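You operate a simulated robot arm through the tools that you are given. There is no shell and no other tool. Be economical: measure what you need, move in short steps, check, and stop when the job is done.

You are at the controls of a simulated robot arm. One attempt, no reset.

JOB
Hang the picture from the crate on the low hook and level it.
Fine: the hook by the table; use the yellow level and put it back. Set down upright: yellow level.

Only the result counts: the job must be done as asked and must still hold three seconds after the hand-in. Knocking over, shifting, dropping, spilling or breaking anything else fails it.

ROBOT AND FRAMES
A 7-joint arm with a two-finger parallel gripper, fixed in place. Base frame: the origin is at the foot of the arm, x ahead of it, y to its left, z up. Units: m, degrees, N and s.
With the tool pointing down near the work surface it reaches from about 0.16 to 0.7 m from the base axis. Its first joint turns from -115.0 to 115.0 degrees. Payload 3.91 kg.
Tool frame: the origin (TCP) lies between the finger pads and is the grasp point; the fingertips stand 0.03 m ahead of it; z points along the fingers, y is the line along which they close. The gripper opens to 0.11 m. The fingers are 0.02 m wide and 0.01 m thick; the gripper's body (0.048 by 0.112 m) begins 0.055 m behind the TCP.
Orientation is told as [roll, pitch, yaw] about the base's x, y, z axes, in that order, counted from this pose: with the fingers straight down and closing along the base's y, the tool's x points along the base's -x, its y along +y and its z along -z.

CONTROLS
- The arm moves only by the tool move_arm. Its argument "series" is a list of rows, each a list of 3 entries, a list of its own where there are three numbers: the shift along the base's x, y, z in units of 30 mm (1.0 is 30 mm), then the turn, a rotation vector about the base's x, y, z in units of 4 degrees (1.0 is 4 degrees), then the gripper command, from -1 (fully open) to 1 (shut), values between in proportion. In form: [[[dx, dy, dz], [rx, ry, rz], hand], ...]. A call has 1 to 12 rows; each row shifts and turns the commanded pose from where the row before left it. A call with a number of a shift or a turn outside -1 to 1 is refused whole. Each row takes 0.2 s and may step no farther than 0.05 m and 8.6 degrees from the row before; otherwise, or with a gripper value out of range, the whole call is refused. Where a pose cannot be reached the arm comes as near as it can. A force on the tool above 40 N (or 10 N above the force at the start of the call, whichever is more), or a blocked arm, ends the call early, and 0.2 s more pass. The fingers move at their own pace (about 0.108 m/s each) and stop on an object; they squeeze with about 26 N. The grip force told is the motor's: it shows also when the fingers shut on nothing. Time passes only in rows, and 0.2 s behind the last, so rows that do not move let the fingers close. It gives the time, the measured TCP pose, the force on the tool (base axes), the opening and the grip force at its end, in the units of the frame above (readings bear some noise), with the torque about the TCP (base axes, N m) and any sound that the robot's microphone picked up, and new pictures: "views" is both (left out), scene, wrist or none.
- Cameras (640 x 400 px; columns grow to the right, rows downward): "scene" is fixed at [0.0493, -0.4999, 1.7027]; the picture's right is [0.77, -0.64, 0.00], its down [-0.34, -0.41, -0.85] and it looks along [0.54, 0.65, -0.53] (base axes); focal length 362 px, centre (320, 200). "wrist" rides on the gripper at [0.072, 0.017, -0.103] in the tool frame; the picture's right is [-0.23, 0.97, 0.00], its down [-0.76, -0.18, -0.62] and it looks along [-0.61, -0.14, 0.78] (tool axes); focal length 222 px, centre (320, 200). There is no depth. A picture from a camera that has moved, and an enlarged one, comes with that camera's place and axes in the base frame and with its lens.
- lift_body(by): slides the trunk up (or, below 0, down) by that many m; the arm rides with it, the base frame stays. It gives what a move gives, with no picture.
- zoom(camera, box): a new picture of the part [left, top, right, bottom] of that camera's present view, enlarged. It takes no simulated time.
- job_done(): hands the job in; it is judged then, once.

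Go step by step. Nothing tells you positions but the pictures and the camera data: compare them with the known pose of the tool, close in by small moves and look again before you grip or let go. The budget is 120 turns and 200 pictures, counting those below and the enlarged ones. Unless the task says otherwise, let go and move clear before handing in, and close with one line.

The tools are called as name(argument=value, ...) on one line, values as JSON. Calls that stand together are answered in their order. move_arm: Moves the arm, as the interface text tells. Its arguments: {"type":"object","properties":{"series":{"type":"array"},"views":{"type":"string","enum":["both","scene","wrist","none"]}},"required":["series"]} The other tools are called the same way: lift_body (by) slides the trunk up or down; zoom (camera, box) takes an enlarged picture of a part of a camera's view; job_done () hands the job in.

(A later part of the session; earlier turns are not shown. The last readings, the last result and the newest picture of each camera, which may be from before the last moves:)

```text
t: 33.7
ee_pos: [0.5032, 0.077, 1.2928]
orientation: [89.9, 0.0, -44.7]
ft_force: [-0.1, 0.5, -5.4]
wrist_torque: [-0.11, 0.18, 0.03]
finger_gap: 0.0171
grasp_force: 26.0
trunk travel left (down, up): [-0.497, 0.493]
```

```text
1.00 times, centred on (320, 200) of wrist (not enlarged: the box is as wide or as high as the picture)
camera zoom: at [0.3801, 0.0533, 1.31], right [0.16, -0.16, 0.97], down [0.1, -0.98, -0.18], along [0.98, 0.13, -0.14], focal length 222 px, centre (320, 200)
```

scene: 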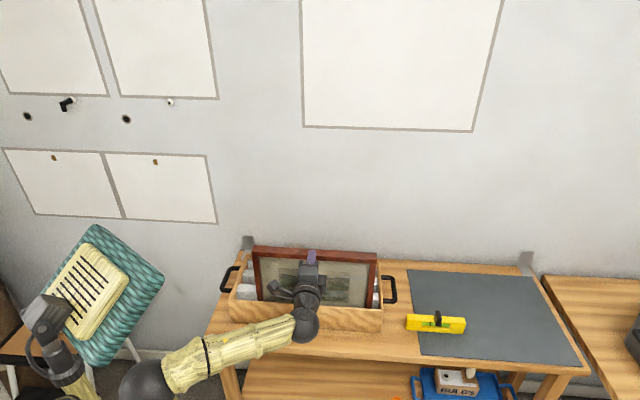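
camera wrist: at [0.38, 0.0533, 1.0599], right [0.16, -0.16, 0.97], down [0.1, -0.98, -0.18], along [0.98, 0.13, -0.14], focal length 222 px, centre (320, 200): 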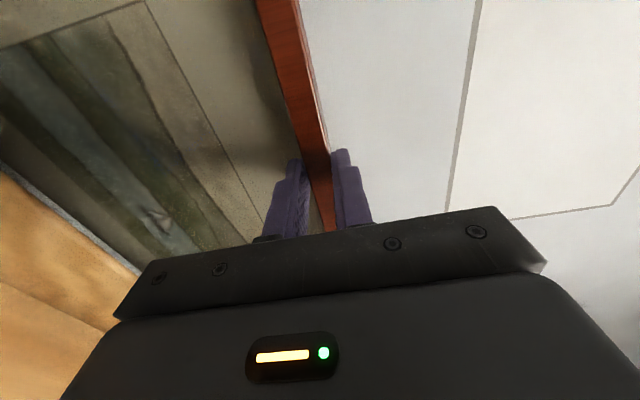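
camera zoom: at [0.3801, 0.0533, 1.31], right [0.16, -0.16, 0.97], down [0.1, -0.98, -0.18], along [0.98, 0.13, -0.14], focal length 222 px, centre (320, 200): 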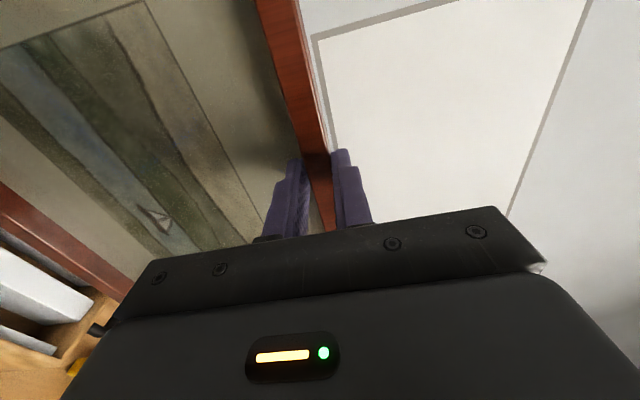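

The picture is free of the crate. I carry it left toward the hook and will turn it to see the hanger on its back.

move_arm(series=[[[-0.4, 0.45, 0], [0, 0, 0], 1], [[-0.7, 0.8, 0], [0, 0, 0], 1], [[-0.7, 0.8, 0], [0, 0, 0], 1], [[-0.7, 0.8, 0], [0, 0, 0], 1], [[-0.7, 0.8, 0], [0, 0, 0], 1], [[-0.7, 0.8, 0], [0, 0, 0], 1], [[-0.7, 0.8, 0], [0, 0, 0], 1], [[-0.7, 0.8, 0], [0, 0, 0], 1], [[-0.7, 0.8, 0], [0, 0, 0], 1], [[-0.7, 0.8, 0], [0, 0, 0], 1], [[-0.7, 0.8, 0], [0, 0, 0], 1], [[-0.4, 0.4, 0], [0, 0, 0], 1]], views="scene")

```text
t: 36.3
ee_pos: [0.4028, 0.2586, 1.2435]
orientation: [90.0, 0.0, -44.7]
ft_force: [0.2, -0.3, -6.5]
wrist_torque: [-0.09, 0.14, 0.03]
finger_gap: 0.0169
grasp_force: 26.7
out of reach, approached as far as the arm can: row 4, 5, 6, 7, 8, 9, 10, 11, 12
trunk travel left (down, up): [-0.497, 0.493]
```

scene: 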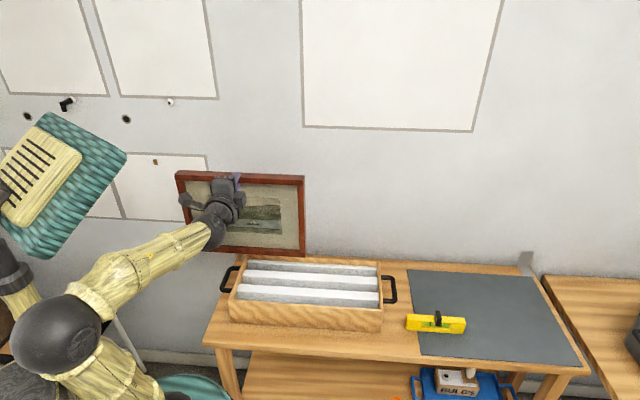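

move_arm(series=[[[0.4, 0.4, 0.4], [0, 0, 0], 1], [[0.4, 0.4, 0.4], [0, 0, 0], 1], [[0.4, 0.4, 0.4], [0, 0, 0], 1], [[0.4, 0.4, 0.4], [0, 0, 0], 1], [[-0.4, 0.5, 0.0], [0, 0, 0], 1], [[-0.6, 0.6, 0], [0, 0, 0], 1], [[-0.6, 0.6, 0], [0, 0, 0], 1], [[-0.6, 0.6, 0], [0, 0, 0], 1], [[-0.6, 0.6, 0], [0, 0, 0], 1]], views="scene")

```text
t: 38.3
ee_pos: [0.366, 0.3919, 1.2913]
orientation: [90.0, -0.1, -44.7]
ft_force: [-0.9, -0.4, -5.9]
wrist_torque: [-0.12, 0.17, 0.0]
finger_gap: 0.0167
grasp_force: 25.7
trunk travel left (down, up): [-0.497, 0.493]
```

scene: 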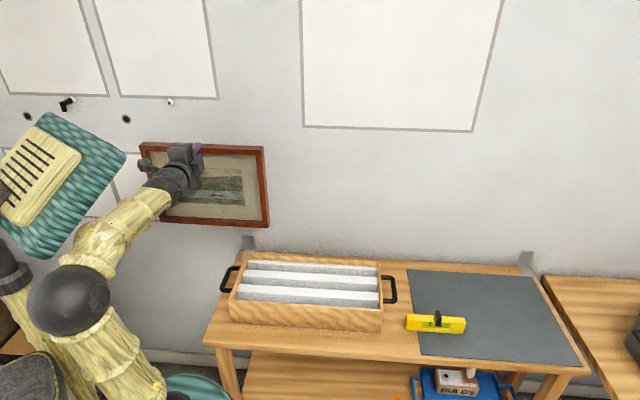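

move_arm(series=[[[-0.6, 0.5, 0], [0, 0, 0], 1], [[-0.6, 0.5, 0], [0, 0, -1], 1], [[-0.6, 0.5, 0], [0, 0, -1], 1], [[-0.6, 0.5, 0], [0, 0, -1], 1], [[-0.6, 0.5, 0], [0, 0, -1], 1], [[-0.6, 0.5, 0], [0, 0, -1], 1], [[-0.6, 0.5, 0], [0, 0, -1], 1], [[-0.6, 0.5, 0], [0, 0, -1], 1], [[-0.6, 0.5, 0], [0, 0, -1], 1], [[-0.6, 0.5, 0], [0, 0, -1], 1], [[-0.3, 0.2, 0], [0, 0, -1], 1]], views="scene")

```text
t: 40.9
ee_pos: [0.243, 0.4506, 1.299]
orientation: [89.6, 0.5, -87.3]
ft_force: [-0.8, 0.0, -5.8]
wrist_torque: [-0.01, 0.17, 0.03]
finger_gap: 0.0168
grasp_force: 25.8
out of reach, approached as far as the arm can: row 2, 3, 9, 10, 11
trunk travel left (down, up): [-0.497, 0.493]
stopped in row 11: the arm was blocked; the commanded pose is now the measured one
```

scene: 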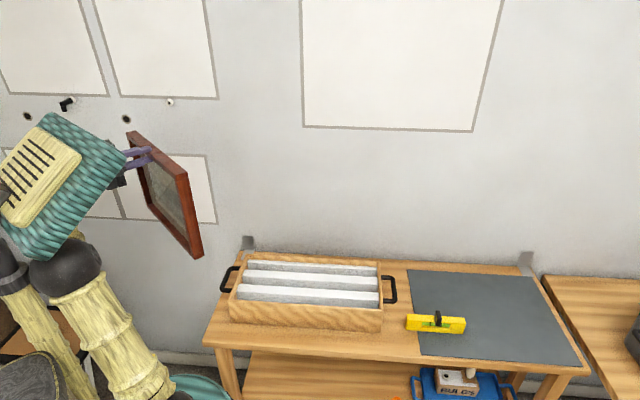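

zoom(camera="scene", box=[90, 105, 230, 275])

```text
2.35 times, centred on (160, 190) of scene
camera zoom: at [0.0493, -0.4999, 1.7027], right [0.77, -0.64, 0.0], down [-0.34, -0.41, -0.85], along [0.54, 0.65, -0.53], focal length 852 px, centre (696, 224)
```

zoom: 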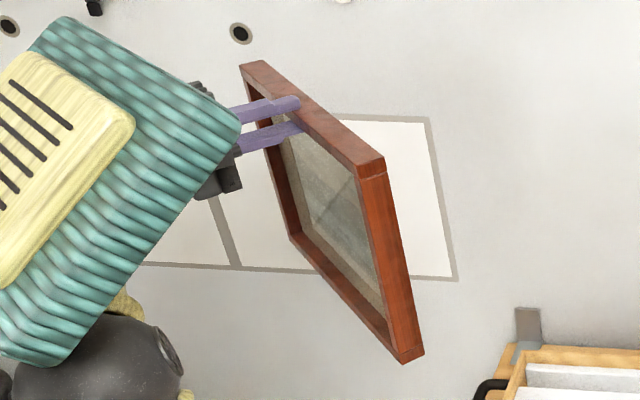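

The view stays blocked, so I turn the picture back parallel to the wall and go in front of the hook, then feel for the hanger with gentle contact.

move_arm(series=[[[0.2, 0.2, 0], [0, 0, 1], 1], [[0.2, 0.2, 0], [0, 0, 1], 1], [[0, 0.2, 0], [0, 0, 1], 1], [[-0.2, 0.4, 0], [0, 0, 1], 1], [[-0.2, 0.4, 0], [0, 0, 1], 1], [[-0.2, 0.4, 0], [0, 0, 1], 1], [[-0.2, 0.4, 0], [0, 0, 1], 1], [[-0.2, 0.4, 0], [0, 0, 1], 1], [[-0.2, 0.4, 0], [0, 0, 1], 1], [[0, 0.2, 0], [0, 0, 1], 1], [[0, 0.2, 0], [0, 0, 0.65], 1]], views="scene")

```text
t: 43.5
ee_pos: [0.2409, 0.535, 1.3138]
orientation: [89.5, 4.3, -44.8]
ft_force: [-0.4, 0.2, -6.2]
wrist_torque: [-0.14, 0.07, 0.0]
finger_gap: 0.0167
grasp_force: 25.9
trunk travel left (down, up): [-0.497, 0.493]
stopped in row 11: the arm was blocked; the commanded pose is now the measured one
```

scene: 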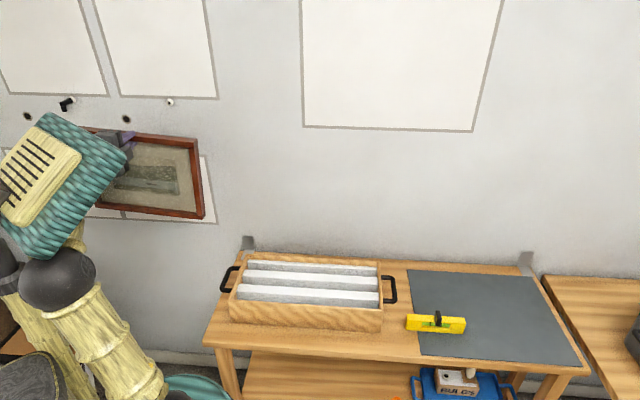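

lift_body(by=0.1)

move_arm(series=[[[0.35, 0.35, -0.5], [0, 0, 0], 1], [[0.35, 0.35, -0.5], [0, 0, 0], 1], [[0.35, 0.35, -0.5], [0, 0, 0], 1], [[0, 0, -0.5], [0, 0, 0], 1]], views="both")

```text
t: 44.9
ee_pos: [0.2398, 0.5358, 1.4144]
orientation: [89.6, 4.1, -44.7]
ft_force: [0.0, 0.8, -6.0]
wrist_torque: [-0.15, 0.08, -0.04]
finger_gap: 0.0167
grasp_force: 26.6
trunk travel left (down, up): [-0.597, 0.393]
```

```text
t: 45.9
ee_pos: [0.2769, 0.5603, 1.3648]
orientation: [89.8, 5.7, -44.7]
ft_force: [-0.1, 0.7, -6.2]
wrist_torque: [-0.16, 0.1, -0.01]
finger_gap: 0.0167
grasp_force: 25.9
trunk travel left (down, up): [-0.597, 0.393]
camera wrist: at [0.1542, 0.536, 1.3888], right [0.23, -0.23, 0.95], down [0.09, -0.96, -0.25], along [0.97, 0.14, -0.2], focal length 222 px, centre (320, 200)
```

scene: 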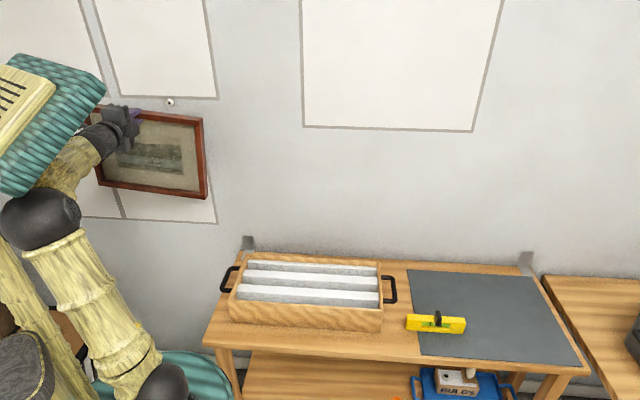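
wrist: 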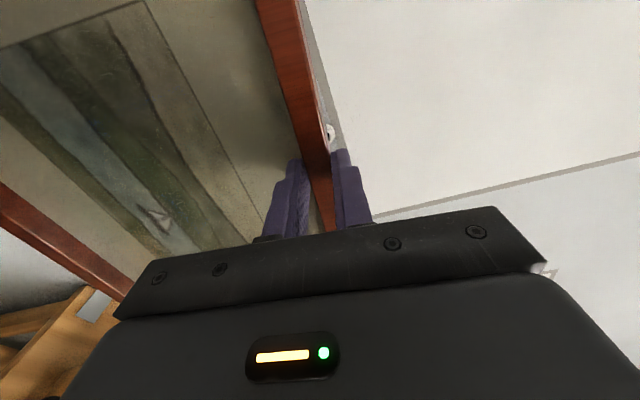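

move_arm(series=[[[0, 0, 0], [-0.5, -0.5, 0], 1], [[0, 0, 0], [-0.5, -0.5, 0], 1], [[-0.4, 0.5, -0.3], [0, 0, 0], 1], [[-0.4, 0.5, -0.3], [0, 0, 0], 1]], views="scene")

```text
t: 46.9
ee_pos: [0.2478, 0.596, 1.3351]
orientation: [89.4, -1.6, -44.8]
ft_force: [0.5, -0.1, -4.8]
wrist_torque: [-0.1, 0.18, 0.05]
finger_gap: 0.0167
grasp_force: 25.8
trunk travel left (down, up): [-0.597, 0.393]
```

scene: 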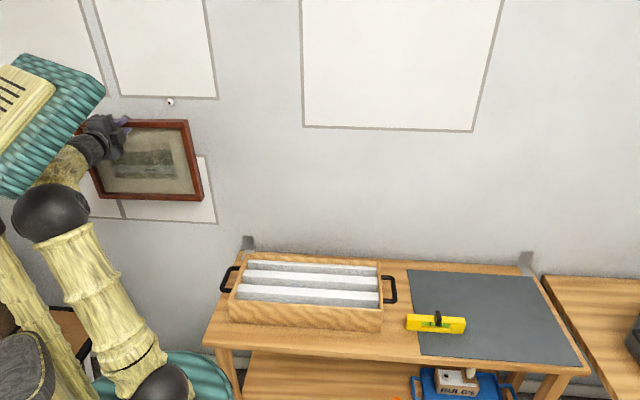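

move_arm(series=[[[-0.19, 0.19, -0.5], [0.28, 0.28, 0], 1], [[-0.19, 0.19, -0.5], [0, 0, 0], 1], [[0, 0, -0.5], [0, 0, 0], 1], [[0, 0, -0.5], [0, 0, 0], 1], [[0, 0, -0.4], [0, 0, 0], 1]], views="both")

```text
t: 48.1
ee_pos: [0.2469, 0.5946, 1.32]
orientation: [89.5, 0.0, -44.8]
ft_force: [-0.3, 0.6, -5.6]
wrist_torque: [-0.11, 0.11, 0.02]
finger_gap: 0.0169
grasp_force: 26.0
out of reach, approached as far as the arm can: row 1, 2, 4, 5
trunk travel left (down, up): [-0.597, 0.393]
camera wrist: at [0.1218, 0.5716, 1.3391], right [0.17, -0.15, 0.97], down [0.1, -0.98, -0.17], along [0.98, 0.13, -0.15], focal length 222 px, centre (320, 200)
```

scene: 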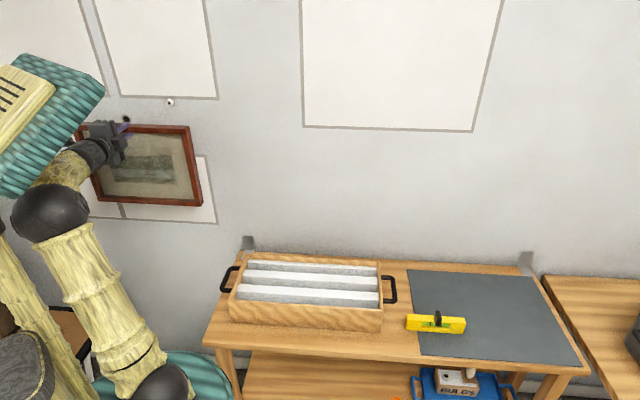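
wrist: 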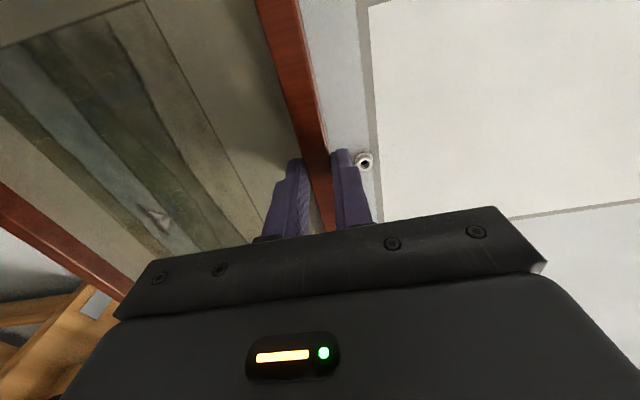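

lift_body(by=-0.055)

move_arm(series=[[[-0.2, 0.2, 0], [0, 0, 0], 1], [[-0.17, 0.17, 0], [0, 0, 0], 1], [[0.3, 0.3, 0], [0, 0, 0], 1], [[0.2, 0.2, 0], [0, 0, 0], 1]], views="scene")

zoom(camera="scene", box=[60, 90, 240, 240])

```text
t: 49.0
ee_pos: [0.2469, 0.5941, 1.2649]
orientation: [89.5, 0.1, -44.7]
ft_force: [0.4, -0.5, -6.1]
wrist_torque: [-0.16, 0.18, -0.01]
finger_gap: 0.0167
grasp_force: 25.7
trunk travel left (down, up): [-0.542, 0.448]
```

```text
t: 50.0
ee_pos: [0.2551, 0.5932, 1.2706]
orientation: [89.5, 0.1, -44.7]
ft_force: [1.0, -0.8, -6.5]
wrist_torque: [-0.13, 0.12, -0.01]
finger_gap: 0.0167
grasp_force: 25.6
out of reach, approached as far as the arm can: row 1, 2, 3, 4
trunk travel left (down, up): [-0.542, 0.448]
```

scene: 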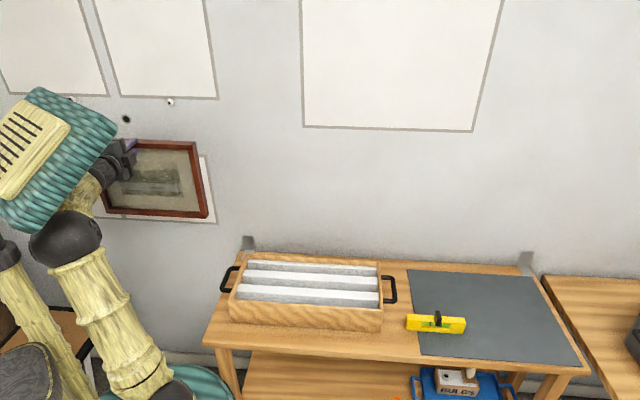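

```text
2.67 times, centred on (150, 165) of scene
camera zoom: at [0.0493, -0.4999, 1.7027], right [0.77, -0.64, 0.0], down [-0.34, -0.41, -0.85], along [0.54, 0.65, -0.53], focal length 966 px, centre (773, 293)
```

zoom: 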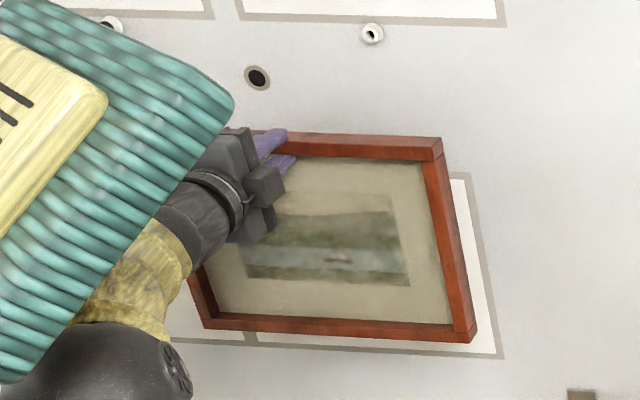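

move_arm(series=[[[0, 0, 0.7], [0, 0, 0], 1], [[0, 0, 0.8], [0, 0, 0], 1], [[0, 0, 0.8], [0, 0, 0], 1], [[0, 0, 0.8], [0, 0, 0], 1], [[0, 0, 0.8], [0, 0, 0], 1], [[0, 0, 0.8], [0, 0, 0], 1]], views="none")

lift_body(by=-0.14)

move_arm(series=[[[-0.2, 0.2, 0], [0, 0, 0], 1], [[-0.2, 0.2, 0], [0, 0, 0], 1], [[-0.2, 0.2, 0], [0, 0, 0], 1]], views="scene")

```text
t: 51.4
ee_pos: [0.2548, 0.5854, 1.4094]
orientation: [89.5, 0.1, -44.6]
ft_force: [-0.7, -0.1, -7.0]
wrist_torque: [-0.12, 0.15, -0.02]
finger_gap: 0.017
grasp_force: 25.7
out of reach, approached as far as the arm can: row 6
trunk travel left (down, up): [-0.542, 0.448]
```

```text
t: 53.1
ee_pos: [0.2531, 0.5872, 1.2698]
orientation: [89.5, 0.1, -44.6]
ft_force: [0.1, 0.9, -5.8]
wrist_torque: [-0.12, 0.18, 0.01]
finger_gap: 0.0169
grasp_force: 26.5
trunk travel left (down, up): [-0.402, 0.588]
```

```text
t: 53.9
ee_pos: [0.2352, 0.5902, 1.2657]
orientation: [89.6, 0.1, -44.5]
ft_force: [-0.9, -0.6, -4.5]
wrist_torque: [-0.12, 0.16, 0.02]
finger_gap: 0.0169
grasp_force: 26.2
out of reach, approached as far as the arm can: row 1, 2, 3
trunk travel left (down, up): [-0.402, 0.588]
```

scene: 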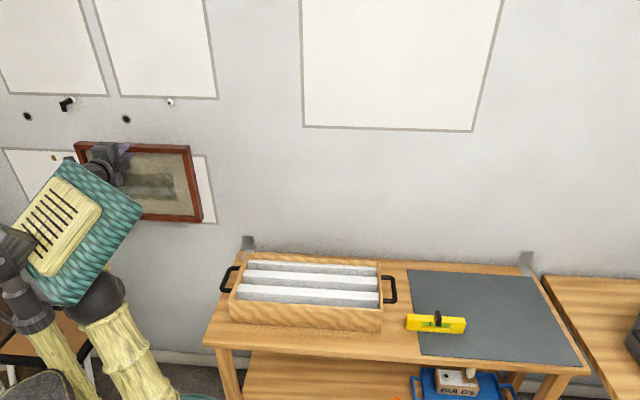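

lift_body(by=0.07)

move_arm(series=[[[0, 0, -0.4], [0, 0, 0], 1], [[0, 0, -0.5], [0, 0, 0], 1], [[0, 0.2, -0.5], [0, 0, 0], 1], [[-0.1, 0.3, -0.5], [0, 0, 0], 1], [[-0.1, 0.3, -0.4], [0, 0, 0], 1]], views="none")

```text
t: 55.0
ee_pos: [0.2347, 0.5895, 1.3349]
orientation: [89.5, 0.1, -44.6]
ft_force: [1.0, 1.4, -6.4]
wrist_torque: [-0.17, 0.1, 0.0]
finger_gap: 0.0169
grasp_force: 25.7
trunk travel left (down, up): [-0.472, 0.518]
```

```text
t: 56.2
ee_pos: [0.2284, 0.6008, 1.2639]
orientation: [89.6, 0.2, -44.3]
ft_force: [-0.2, -0.4, -5.0]
wrist_torque: [-0.11, 0.12, 0.01]
finger_gap: 0.0167
grasp_force: 25.8
out of reach, approached as far as the arm can: row 4, 5
trunk travel left (down, up): [-0.472, 0.518]
```

move_arm(series=[[[0.2, 0.2, 0], [0, 0, 0], 1], [[0.2, 0.2, 0], [0, 0, 0], 1], [[0.2, 0.2, 0], [0, 0, 0], 1]], views="both")

```text
t: 57.0
ee_pos: [0.244, 0.5995, 1.2641]
orientation: [89.5, 0.2, -44.5]
ft_force: [0.3, -0.3, -5.8]
wrist_torque: [-0.16, 0.12, 0.03]
finger_gap: 0.0167
grasp_force: 25.6
out of reach, approached as far as the arm can: row 1, 2, 3
trunk travel left (down, up): [-0.472, 0.518]
camera wrist: at [0.12, 0.5766, 1.282], right [0.17, -0.15, 0.97], down [0.11, -0.98, -0.17], along [0.98, 0.13, -0.15], focal length 222 px, centre (320, 200)
```

scene: 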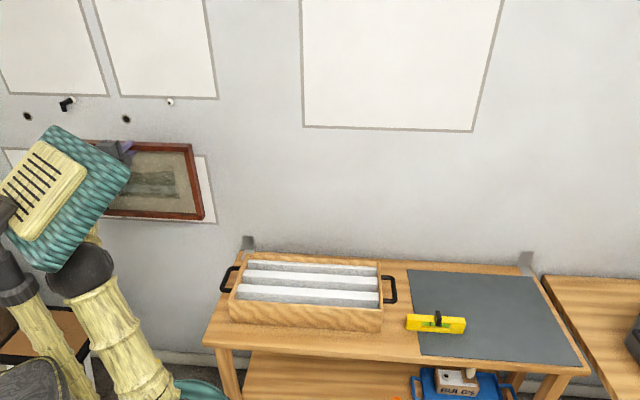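
wrist: 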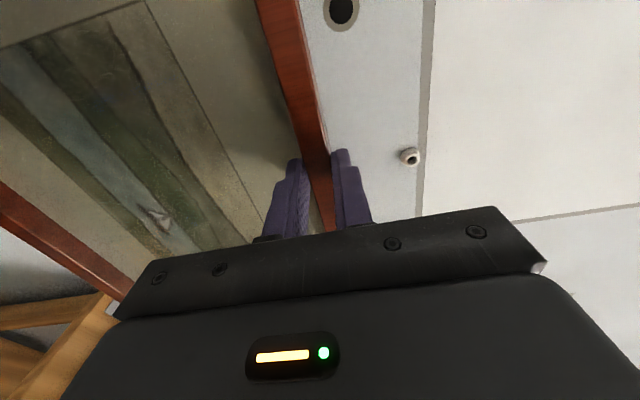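

move_arm(series=[[[0, 0, 0], [0.7, 0.7, 0], 1], [[0, 0, 0], [0.7, 0.7, 0], 1], [[0.1, 0.3, 0], [0, 0, 0], 1], [[0.1, 0.3, 0], [0, 0, 0], 1]], views="none")

```text
t: 58.0
ee_pos: [0.2459, 0.5991, 1.2641]
orientation: [89.7, 7.9, -44.6]
ft_force: [0.3, 0.6, -6.7]
wrist_torque: [-0.24, 0.08, -0.01]
finger_gap: 0.0164
grasp_force: 26.0
out of reach, approached as far as the arm can: row 3, 4
trunk travel left (down, up): [-0.472, 0.518]
```

move_arm(series=[[[0, 0, 0], [-0.7, -0.7, 0], 1], [[0, 0, 0], [-0.7, -0.7, 0], 1], [[0, 0, 0], [0, 0, 1], 1], [[0, 0, 0], [0, 0, 1], 1], [[0, 0.3, 0], [0, 0, 0], 1], [[0, 0.3, 0], [0, 0, 0], 1]], views="none")

```text
t: 59.4
ee_pos: [0.2455, 0.6149, 1.2637]
orientation: [89.6, 0.2, -36.6]
ft_force: [-0.9, 0.3, -6.3]
wrist_torque: [-0.15, 0.12, 0.02]
finger_gap: 0.0168
grasp_force: 25.9
trunk travel left (down, up): [-0.472, 0.518]
```

move_arm(series=[[[0.25, 0.3, 0], [0, 0, 0], 1], [[0.1, 0.1, 0], [0, 0, -1], 1], [[0, 0, 0], [0, 0, -1], 1], [[0, 0, 0], [0, 0, 0], 1]], views="scene")

```text
t: 60.4
ee_pos: [0.2509, 0.5989, 1.2643]
orientation: [89.5, 0.1, -44.5]
ft_force: [0.4, 0.4, -6.2]
wrist_torque: [-0.16, 0.17, -0.01]
finger_gap: 0.0169
grasp_force: 25.6
out of reach, approached as far as the arm can: row 1, 2, 3
trunk travel left (down, up): [-0.472, 0.518]
```

scene: 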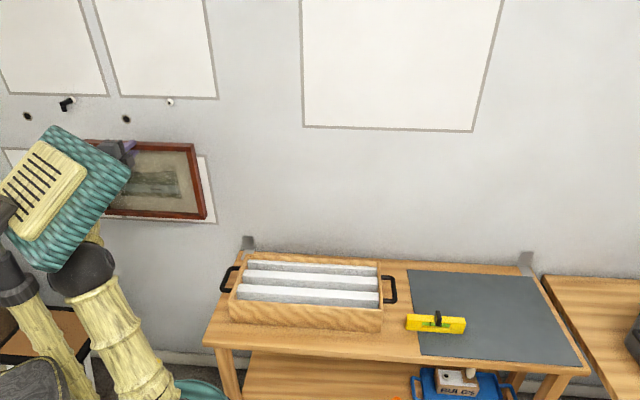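

The arm's reach seems limited by its elbow posture. I try stretching it out further right along the wall, then sliding left.

move_arm(series=[[[0.7, -0.5, 0], [0, 0, 0], 1], [[0.93, -0.73, 0], [0, 0, 0], 1], [[0.93, -0.73, 0], [0, 0, 0], 1], [[0.93, -0.73, 0], [0, 0, 0], 1], [[0.93, -0.73, 0], [0, 0, 0], 1], [[0.93, -0.73, 0], [0, 0, 0], 1], [[0.93, -0.73, 0], [0, 0, 0], 1]], views="scene")

```text
t: 62.0
ee_pos: [0.44, 0.4521, 1.2631]
orientation: [89.6, 0.2, -44.4]
ft_force: [-0.1, -0.1, -5.8]
wrist_torque: [-0.13, 0.16, -0.04]
finger_gap: 0.0168
grasp_force: 26.1
trunk travel left (down, up): [-0.472, 0.518]
```

scene: 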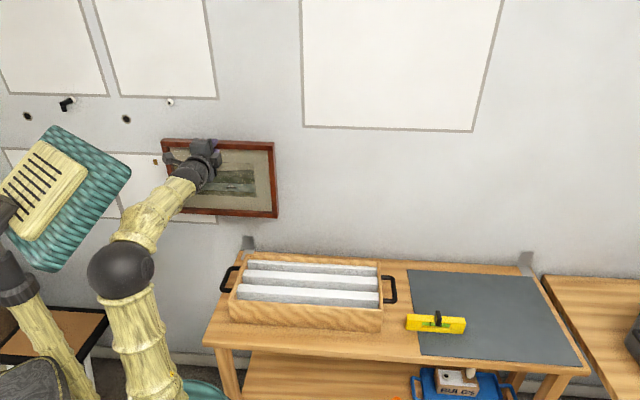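

move_arm(series=[[[-0.77, 0.77, 0], [0, 0, 0], 1], [[-0.77, 0.77, 0], [0, 0, 0], 1], [[-0.77, 0.77, 0], [0, 0, 0], 1], [[-0.77, 0.77, 0], [0, 0, 0], 1], [[-0.77, 0.77, 0], [0, 0, 0], 1], [[-0.77, 0.77, 0], [0, 0, 0], 1], [[-0.77, 0.77, 0], [0, 0, 0], 1]], views="scene")

```text
t: 63.6
ee_pos: [0.2741, 0.5959, 1.2637]
orientation: [89.5, 0.0, -44.6]
ft_force: [-0.8, -0.3, -5.1]
wrist_torque: [-0.14, 0.12, -0.02]
finger_gap: 0.0168
grasp_force: 26.6
out of reach, approached as far as the arm can: row 7
trunk travel left (down, up): [-0.472, 0.518]
```

scene: 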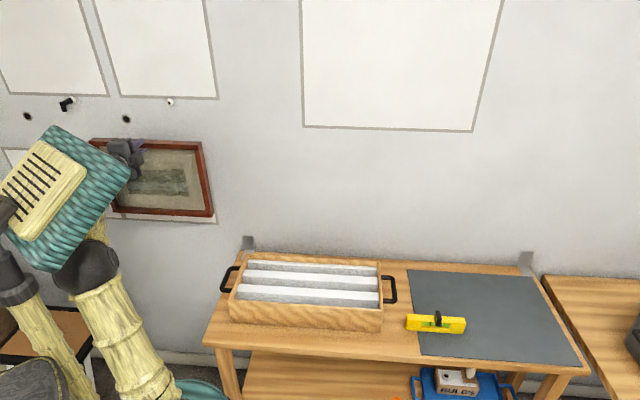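

move_arm(series=[[[-0.2, -0.7, 0.4], [0, 0, 0], 1], [[-0.2, -0.7, 0.5], [0, 0, 0.8], 1], [[-0.2, -0.6, 0.5], [0, 0, 1], 1], [[0, 0, 0.6], [0, 0, 1], 1], [[0, 0, 0.6], [0, 0, 1], 1], [[0, 0, 0.6], [0, 0, 1], 1], [[0, 0, 0.6], [0, 0, 1], 1]], views="scene")

lift_body(by=-0.12)

```text
t: 65.2
ee_pos: [0.2377, 0.5278, 1.3659]
orientation: [89.7, 0.0, -21.6]
ft_force: [-0.4, 0.0, -6.2]
wrist_torque: [-0.16, 0.07, -0.02]
finger_gap: 0.017
grasp_force: 26.2
out of reach, approached as far as the arm can: row 7
trunk travel left (down, up): [-0.472, 0.518]
```

scene: 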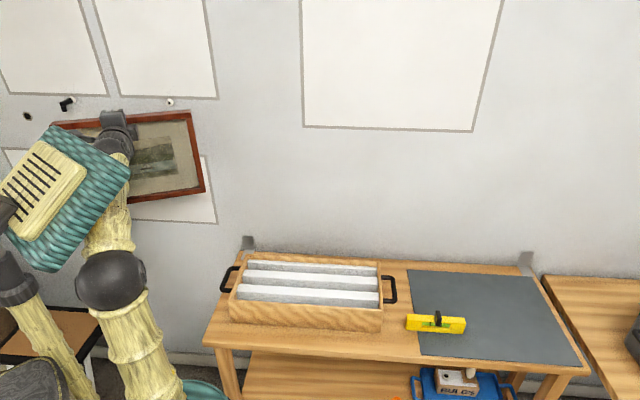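

```text
t: 66.7
ee_pos: [0.2374, 0.5288, 1.2458]
orientation: [89.7, 0.1, -21.8]
ft_force: [0.0, 0.0, -5.7]
wrist_torque: [-0.18, 0.09, 0.02]
finger_gap: 0.0169
grasp_force: 26.5
trunk travel left (down, up): [-0.352, 0.638]
```

move_arm(series=[[[0.2, 0.5, 0], [0, 0, 0], 1], [[0.2, 0.5, 0], [0, 0, 0], 1], [[0.1, 0.5, 0], [0, 0, -1], 1], [[0.1, 0.5, 0], [0, 0, -1], 1], [[0.1, 0.4, 0], [0, 0, -1], 1], [[0.1, 0.4, 0], [0, 0, -1], 1], [[0, 0, 0], [0, 0, -1], 1], [[0, 0, 0], [0, 0, -0.7], 1]], views="scene")

```text
t: 68.5
ee_pos: [0.244, 0.5843, 1.2306]
orientation: [89.8, 0.3, -44.5]
ft_force: [0.6, -0.6, -5.8]
wrist_torque: [-0.12, 0.15, -0.06]
finger_gap: 0.0168
grasp_force: 25.6
out of reach, approached as far as the arm can: row 1, 2, 6, 7, 8
trunk travel left (down, up): [-0.352, 0.638]
```

scene: 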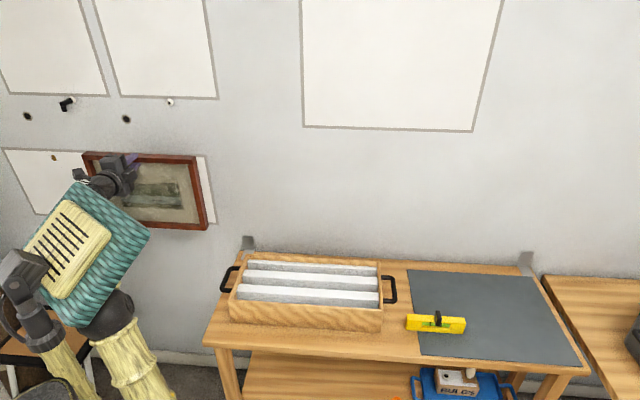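

move_arm(series=[[[0, 0, -0.5], [0, 0, 0], 1], [[0, 0, -0.5], [0, 0, 0], 1], [[0.1, 0.3, -0.5], [0, 0, 0], 1], [[0.1, 0.3, -0.5], [0, 0, 0], 1]], views="none")

```text
t: 69.5
ee_pos: [0.2498, 0.5975, 1.1699]
orientation: [89.7, 0.1, -44.5]
ft_force: [0.7, -0.2, -5.8]
wrist_torque: [-0.11, 0.12, 0.0]
finger_gap: 0.0166
grasp_force: 25.7
out of reach, approached as far as the arm can: row 4
trunk travel left (down, up): [-0.352, 0.638]
```

move_arm(series=[[[0, 0, 0], [-0.7, -0.7, 0], 1], [[0, 0, 0], [-0.7, -0.7, 0], 1], [[0.1, 0.3, 0], [0, 0, 0], 1], [[0.1, 0.3, 0], [0, 0, 0], 1], [[0.1, 0.3, 0], [0, 0, 0], 1]], views="scene")

zoom(camera="scene", box=[0, 100, 260, 400])

```text
t: 70.7
ee_pos: [0.25, 0.5968, 1.1689]
orientation: [89.8, -7.8, -44.5]
ft_force: [-0.6, 0.4, -6.4]
wrist_torque: [-0.05, 0.21, -0.02]
finger_gap: 0.0168
grasp_force: 26.2
out of reach, approached as far as the arm can: row 3, 4, 5
trunk travel left (down, up): [-0.352, 0.638]
```

scene: 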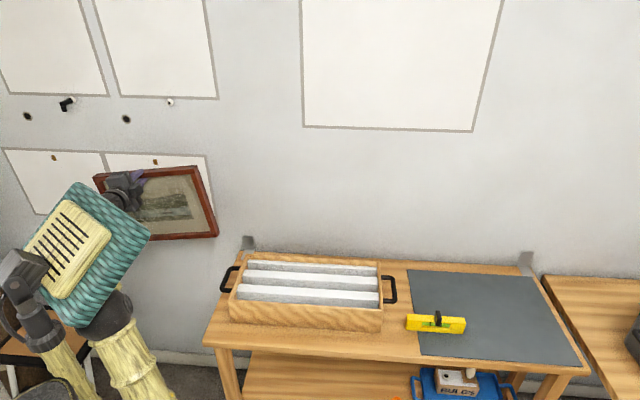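

```text
1.33 times, centred on (130, 250) of scene
camera zoom: at [0.0493, -0.4999, 1.7027], right [0.77, -0.64, 0.0], down [-0.34, -0.41, -0.85], along [0.54, 0.65, -0.53], focal length 483 px, centre (573, 133)
```

zoom: 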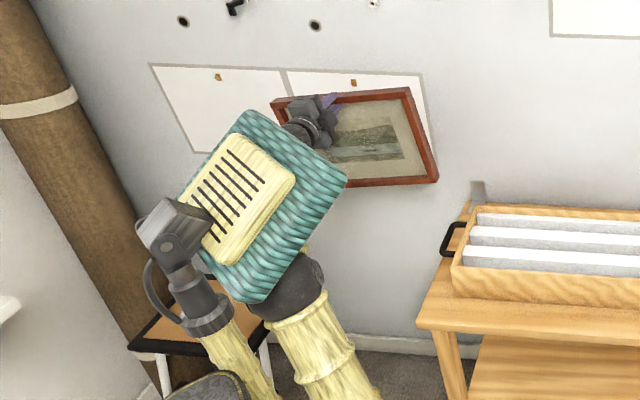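

move_arm(series=[[[0, 0, 0], [0.7, 0.7, 0], 1], [[0, 0, 0], [0.7, 0.7, 0], 1], [[0, 0, 0], [-0.9, 0.9, 0], 1], [[0, 0, 0], [-0.9, 0.9, 0], 1], [[0.1, 0.3, 0], [0, 0, 0], 1], [[0.1, 0.3, 0], [0, 0, 0], 1], [[0.1, 0.3, 0], [0, 0, 0], 1]], views="none")

```text
t: 72.3
ee_pos: [0.2549, 0.5891, 1.1619]
orientation: [79.6, 0.1, -44.5]
ft_force: [0.5, -0.8, -5.8]
wrist_torque: [-0.06, 0.03, 0.02]
finger_gap: 0.017
grasp_force: 25.8
out of reach, approached as far as the arm can: row 3, 4, 5, 6, 7
trunk travel left (down, up): [-0.352, 0.638]
```

move_arm(series=[[[0.5, -0.7, 0.6], [0.9, -0.9, 0], 1], [[0.9, -0.9, 0.6], [0.9, -0.9, 0], 1], [[0.9, -0.9, 0.5], [0, 0, 0], 1], [[0.9, -0.9, 0.5], [0, 0, 0], 1], [[0.9, -0.9, 0.4], [0, 0, 0], 1], [[0.9, -0.9, 0], [0, 0, 0], 1], [[0.9, -0.9, 0], [0, 0, 0], 1], [[0.9, -0.9, 0], [0, 0, 0], 1], [[0.9, -0.9, 0], [0, 0, 0], 1], [[0.9, -0.9, 0], [0, 0, 0], 1], [[0.9, -0.8, 0], [0, 0, 0], 1], [[0.9, -0.8, 0], [0, 0, 0], 1]], views="scene")

```text
t: 74.9
ee_pos: [0.568, 0.2762, 1.2398]
orientation: [89.7, 0.2, -44.6]
ft_force: [-0.5, 0.0, -6.1]
wrist_torque: [-0.12, 0.19, -0.07]
finger_gap: 0.0169
grasp_force: 26.0
trunk travel left (down, up): [-0.352, 0.638]
```

scene: 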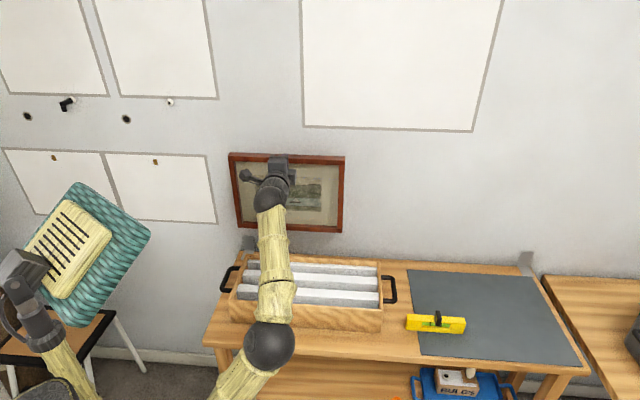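

The arm now is in a better elbow-forward posture. I slide left along the wall again in this posture.

move_arm(series=[[[-0.6, 0.6, 0], [0, 0, 0], 1], [[-0.9, 0.9, 0], [0, 0, 0], 1], [[-0.9, 0.9, 0], [0, 0, 0], 1], [[-0.9, 0.9, 0], [0, 0, 0], 1], [[-0.9, 0.9, 0], [0, 0, 0], 1], [[-0.9, 0.9, 0], [0, 0, 0], 1], [[-0.9, 0.9, 0], [0, 0, 0], 1], [[-0.9, 0.9, 0], [0, 0, 0], 1], [[-0.9, 0.9, 0], [0, 0, 0], 1]], views="scene")

```text
t: 76.9
ee_pos: [0.334, 0.511, 1.2394]
orientation: [89.9, 0.1, -44.6]
ft_force: [0.5, -0.8, -5.5]
wrist_torque: [-0.14, 0.12, -0.01]
finger_gap: 0.0169
grasp_force: 25.9
trunk travel left (down, up): [-0.352, 0.638]
```

scene: 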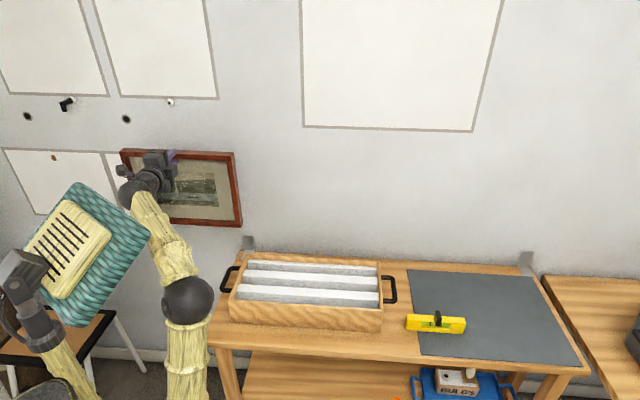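

move_arm(series=[[[-0.54, 0.75, 0], [0, 0, 0], 1], [[-0.54, 0.75, 0], [0, 0, 0], 1], [[-0.54, 0.75, 0], [0, 0, 0], 1], [[-0.54, 0.75, 0], [0, 0, 0], 1], [[-0.54, 0.75, 0], [0, 0, 0], 1]], views="scene")

zoom(camera="scene", box=[60, 100, 240, 250])

```text
t: 78.1
ee_pos: [0.2524, 0.6258, 1.2393]
orientation: [89.7, 0.1, -44.6]
ft_force: [-0.6, 0.1, -6.6]
wrist_torque: [-0.15, 0.11, 0.03]
finger_gap: 0.0166
grasp_force: 25.7
trunk travel left (down, up): [-0.352, 0.638]
```

scene: 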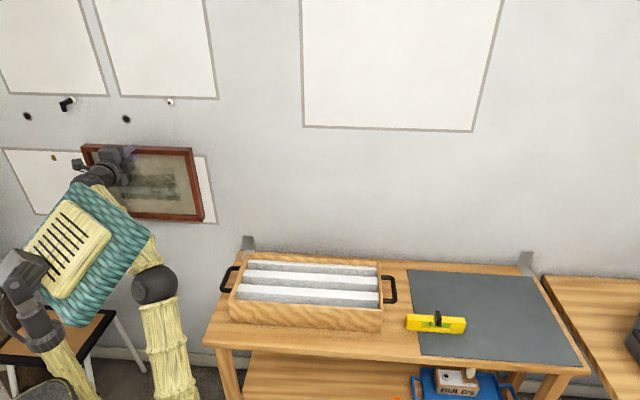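

```text
2.67 times, centred on (150, 175) of scene
camera zoom: at [0.0493, -0.4999, 1.7027], right [0.77, -0.64, 0.0], down [-0.34, -0.41, -0.85], along [0.54, 0.65, -0.53], focal length 966 px, centre (773, 267)
```

zoom: 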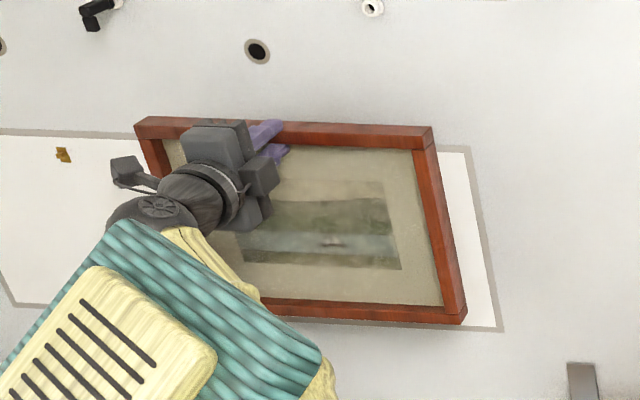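

This posture reaches the hook. Recomputing all sightings gives the peg near s=-0.271, d=0.742, z=1.153. I advance toward the wall with the hanger area above the peg.

move_arm(series=[[[-0.17, 0.17, 0.3], [0, 0, 0], 1], [[0.4, 0.4, 0], [0, 0, 0], 1], [[0.4, 0.4, 0], [0, 0, 0], 1], [[0.4, 0.4, 0], [0, 0, 0], 1], [[0.15, 0.15, 0], [0, 0, 0], 1]], views="both")

zoom(camera="scene", box=[60, 100, 240, 250])

```text
t: 79.3
ee_pos: [0.2819, 0.6596, 1.2396]
orientation: [89.6, -0.1, -44.5]
ft_force: [-0.1, -0.8, -5.6]
wrist_torque: [-0.14, 0.15, 0.02]
finger_gap: 0.0168
grasp_force: 25.9
out of reach, approached as far as the arm can: row 4, 5
trunk travel left (down, up): [-0.352, 0.638]
camera wrist: at [0.1575, 0.6378, 1.2569], right [0.17, -0.16, 0.97], down [0.11, -0.98, -0.17], along [0.98, 0.13, -0.15], focal length 222 px, centre (320, 200)
```

scene: 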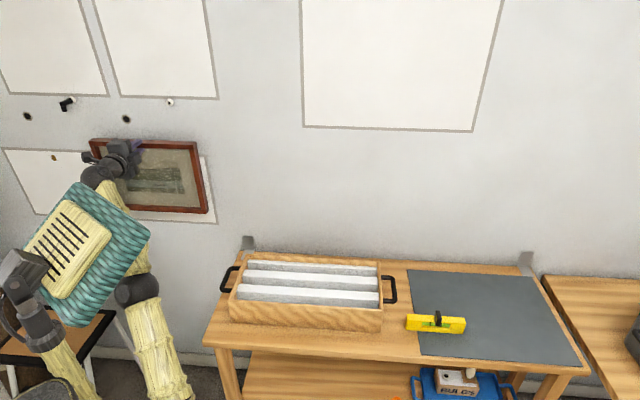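
wrist: 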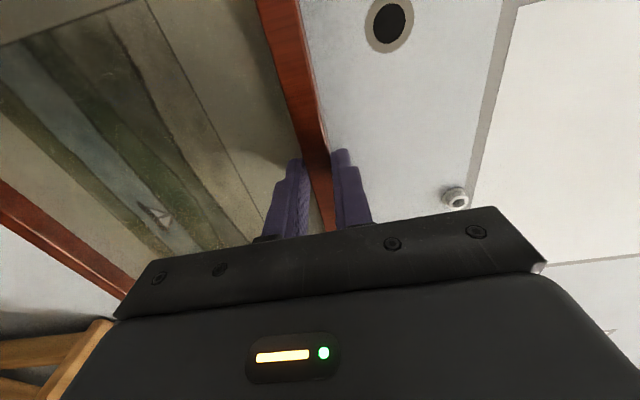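

```text
2.67 times, centred on (150, 175) of scene
camera zoom: at [0.0493, -0.4999, 1.7027], right [0.77, -0.64, 0.0], down [-0.34, -0.41, -0.85], along [0.54, 0.65, -0.53], focal length 966 px, centre (773, 267)
```

zoom: 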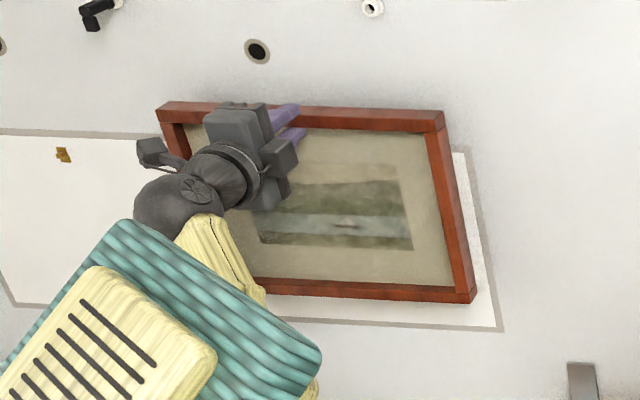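

lift_body(by=0.09)

move_arm(series=[[[0, 0, -0.5], [0, 0, 0], 1], [[0, 0, -0.5], [0, 0, 0], 1], [[0, 0, -0.5], [0, 0, 0], 1], [[0, 0, -0.5], [0, 0, 0], 1], [[0, 0, -0.5], [0, 0, 0], 1], [[-0.1, 0.1, -0.2], [0, 0, 0], 1]], views="none")

move_arm(series=[[[0.2, 0.2, 0], [0, 0, 0], 1], [[0.15, 0.15, 0], [0, 0, 0], 1]], views="none")

```text
t: 80.5
ee_pos: [0.2825, 0.6599, 1.3303]
orientation: [89.7, 0.0, -44.6]
ft_force: [-0.1, -0.1, -5.2]
wrist_torque: [-0.11, 0.14, -0.01]
finger_gap: 0.0171
grasp_force: 25.8
trunk travel left (down, up): [-0.442, 0.548]
```

```text
t: 81.9
ee_pos: [0.2778, 0.6646, 1.248]
orientation: [89.6, 0.2, -44.4]
ft_force: [-0.2, 0.0, -5.4]
wrist_torque: [-0.14, 0.09, -0.03]
finger_gap: 0.0167
grasp_force: 25.9
trunk travel left (down, up): [-0.442, 0.548]
```

```text
t: 82.5
ee_pos: [0.2901, 0.6738, 1.249]
orientation: [89.8, 0.2, -44.5]
ft_force: [0.5, 0.8, -6.7]
wrist_torque: [-0.13, 0.19, 0.03]
finger_gap: 0.0168
grasp_force: 26.1
trunk travel left (down, up): [-0.442, 0.548]
```

move_arm(series=[[[0.12, 0.12, 0], [0, 0, -0.06], 1], [[0.12, 0.12, 0], [0, 0, -0.06], 1]], views="none")

move_arm(series=[[[0.12, 0.12, 0], [0, 0, 0], 1], [[0.12, 0.12, 0], [0, 0, 0], 1]], views="scene")

zoom(camera="scene", box=[60, 100, 240, 250])

```text
t: 83.1
ee_pos: [0.2968, 0.6811, 1.2483]
orientation: [89.7, 0.1, -45.0]
ft_force: [0.3, -0.8, -6.6]
wrist_torque: [-0.14, 0.15, -0.01]
finger_gap: 0.0165
grasp_force: 25.6
trunk travel left (down, up): [-0.442, 0.548]
```

```text
t: 83.7
ee_pos: [0.3032, 0.6883, 1.2487]
orientation: [89.9, 0.1, -45.0]
ft_force: [-2.2, -4.3, -6.0]
wrist_torque: [-0.2, 0.05, 0.78]
finger_gap: 0.0169
grasp_force: 26.3
trunk travel left (down, up): [-0.442, 0.548]
```

scene: 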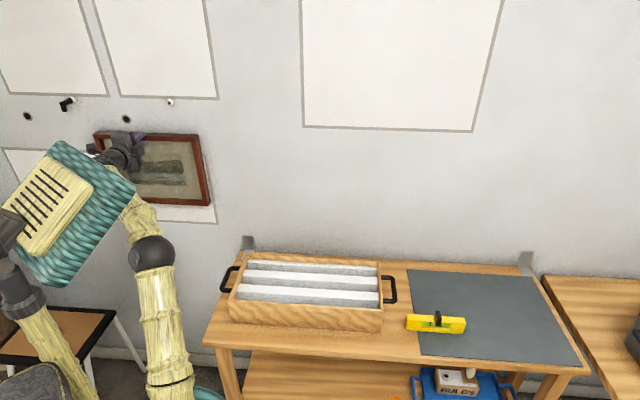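

```text
2.67 times, centred on (150, 175) of scene
camera zoom: at [0.0493, -0.4999, 1.7027], right [0.77, -0.64, 0.0], down [-0.34, -0.41, -0.85], along [0.54, 0.65, -0.53], focal length 966 px, centre (773, 267)
```

zoom: 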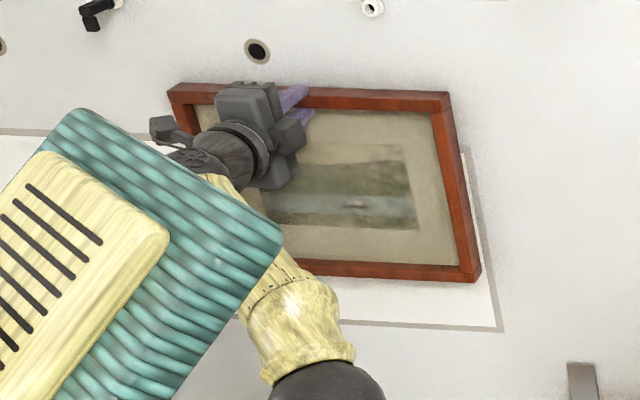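

Contact with the wall at the frame's left edge. I square it up slightly, then lower slowly to feel for the hook.

move_arm(series=[[[-0.04, -0.04, 0], [0, 0, 0.15], 1], [[0, 0, -0.2], [0, 0, 0], 1], [[0, 0, -0.2], [0, 0, 0], 1]], views="none")

move_arm(series=[[[0, 0, -0.2], [0, 0, 0], 1], [[0, 0, -0.15], [0, 0, 0], 1]], views="none")

move_arm(series=[[[0, 0, -0.2], [0, 0, 0], 1], [[0, 0, -0.15], [0, 0, 0], 1]], views="none")

```text
t: 84.5
ee_pos: [0.3024, 0.6857, 1.2368]
orientation: [89.7, 0.1, -44.3]
ft_force: [-1.7, -1.3, -4.8]
wrist_torque: [-0.23, -0.04, -0.47]
finger_gap: 0.0165
grasp_force: 25.7
trunk travel left (down, up): [-0.442, 0.548]
```

```text
t: 85.1
ee_pos: [0.3019, 0.6863, 1.2265]
orientation: [89.7, 0.1, -44.4]
ft_force: [-2.4, -1.3, -4.9]
wrist_torque: [-0.2, 0.03, -0.29]
finger_gap: 0.0167
grasp_force: 25.4
trunk travel left (down, up): [-0.442, 0.548]
```

```text
t: 85.7
ee_pos: [0.3016, 0.6863, 1.2159]
orientation: [89.6, 0.1, -44.4]
ft_force: [-0.8, -1.3, -4.9]
wrist_torque: [-0.17, 0.02, -0.25]
finger_gap: 0.0167
grasp_force: 25.6
trunk travel left (down, up): [-0.442, 0.548]
```

move_arm(series=[[[0, 0, -0.15], [0, 0, -0.04], 1], [[0, 0, -0.15], [0, 0, 0], 1]], views="none")

move_arm(series=[[[0, 0, -0.15], [0, 0, 0], 1], [[0, 0, -0.1], [0, 0, 0], 1]], views="none")

move_arm(series=[[[0, 0, -0.15], [0, 0, 0], 1], [[0, 0, -0.1], [0, 0, 0], 1]], views="none")

```text
t: 86.3
ee_pos: [0.3027, 0.6871, 1.2049]
orientation: [89.7, 0.1, -44.6]
ft_force: [0.3, 0.5, -5.6]
wrist_torque: [-0.11, 0.17, 0.01]
finger_gap: 0.0168
grasp_force: 26.6
trunk travel left (down, up): [-0.442, 0.548]
```

```text
t: 86.9
ee_pos: [0.3021, 0.6863, 1.1982]
orientation: [89.8, 0.1, -44.6]
ft_force: [0.3, -0.1, -5.6]
wrist_torque: [-0.13, 0.12, 0.03]
finger_gap: 0.0166
grasp_force: 26.2
trunk travel left (down, up): [-0.442, 0.548]
```

```text
t: 87.5
ee_pos: [0.3032, 0.6874, 1.1922]
orientation: [89.7, 0.1, -44.7]
ft_force: [0.8, -0.8, -6.4]
wrist_torque: [-0.15, 0.14, 0.03]
finger_gap: 0.0168
grasp_force: 25.9
trunk travel left (down, up): [-0.442, 0.548]
```

move_arm(series=[[[0.05, 0.05, -0.1], [0, 0, 0], 1], [[0, 0, -0.12], [0, 0, 0], 1]], views="none")

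move_arm(series=[[[0, 0, -0.1], [0, 0, 0], 1], [[0, 0, -0.1], [0, 0, 0], 1]], views="none")

move_arm(series=[[[0, 0, -0.1], [0, 0, 0], 1], [[0, 0, -0.1], [0, 0, 0], 1]], views="none")

```text
t: 88.1
ee_pos: [0.3038, 0.6873, 1.1863]
orientation: [89.7, 0.1, -44.6]
ft_force: [-2.8, -3.7, -3.1]
wrist_torque: [-0.09, -0.06, -0.33]
finger_gap: 0.0167
grasp_force: 25.9
trunk travel left (down, up): [-0.442, 0.548]
```

```text
t: 88.7
ee_pos: [0.3034, 0.6875, 1.1791]
orientation: [89.8, 0.1, -44.4]
ft_force: [-4.1, -4.2, -3.7]
wrist_torque: [-0.01, 0.07, 0.1]
finger_gap: 0.0171
grasp_force: 25.7
trunk travel left (down, up): [-0.442, 0.548]
```

```text
t: 89.3
ee_pos: [0.3023, 0.6873, 1.1747]
orientation: [89.8, 0.1, -44.7]
ft_force: [-4.7, -4.3, -2.2]
wrist_torque: [0.04, 0.02, 0.01]
finger_gap: 0.0167
grasp_force: 25.9
trunk travel left (down, up): [-0.442, 0.548]
```

move_arm(series=[[[-0.03, -0.03, -0.07], [0, 0, 0], 1], [[0, 0, -0.07], [0, 0, 0], 1]], views="none")

move_arm(series=[[[0, 0, -0.07], [0, 0, 0], 1], [[0, 0, -0.07], [0, 0, 0], 1]], views="scene")

zoom(camera="scene", box=[60, 100, 240, 250])

```text
t: 89.9
ee_pos: [0.3032, 0.6876, 1.1692]
orientation: [89.7, 0.2, -44.6]
ft_force: [-0.4, -1.2, -5.3]
wrist_torque: [-0.04, 0.15, 0.27]
finger_gap: 0.0169
grasp_force: 25.6
trunk travel left (down, up): [-0.442, 0.548]
```

```text
t: 90.5
ee_pos: [0.3019, 0.688, 1.1666]
orientation: [89.9, 0.2, -44.6]
ft_force: [0.3, 0.6, -0.7]
wrist_torque: [0.2, 0.0, -0.24]
finger_gap: 0.017
grasp_force: 25.6
trunk travel left (down, up): [-0.442, 0.548]
```

scene: 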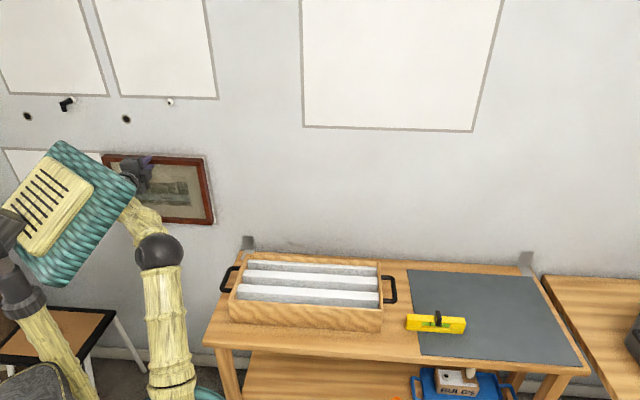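

```text
2.67 times, centred on (150, 175) of scene
camera zoom: at [0.0493, -0.4999, 1.7027], right [0.77, -0.64, 0.0], down [-0.34, -0.41, -0.85], along [0.54, 0.65, -0.53], focal length 966 px, centre (773, 267)
```

zoom: 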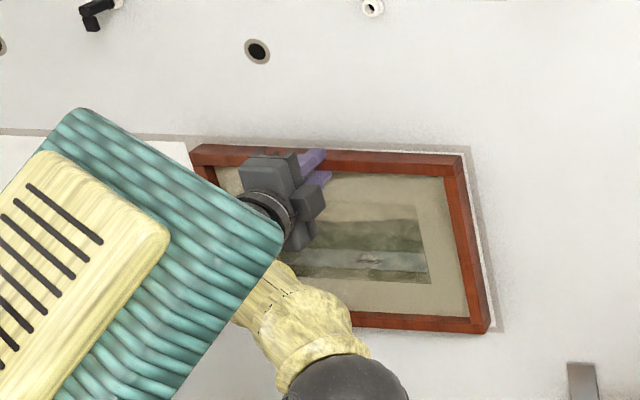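

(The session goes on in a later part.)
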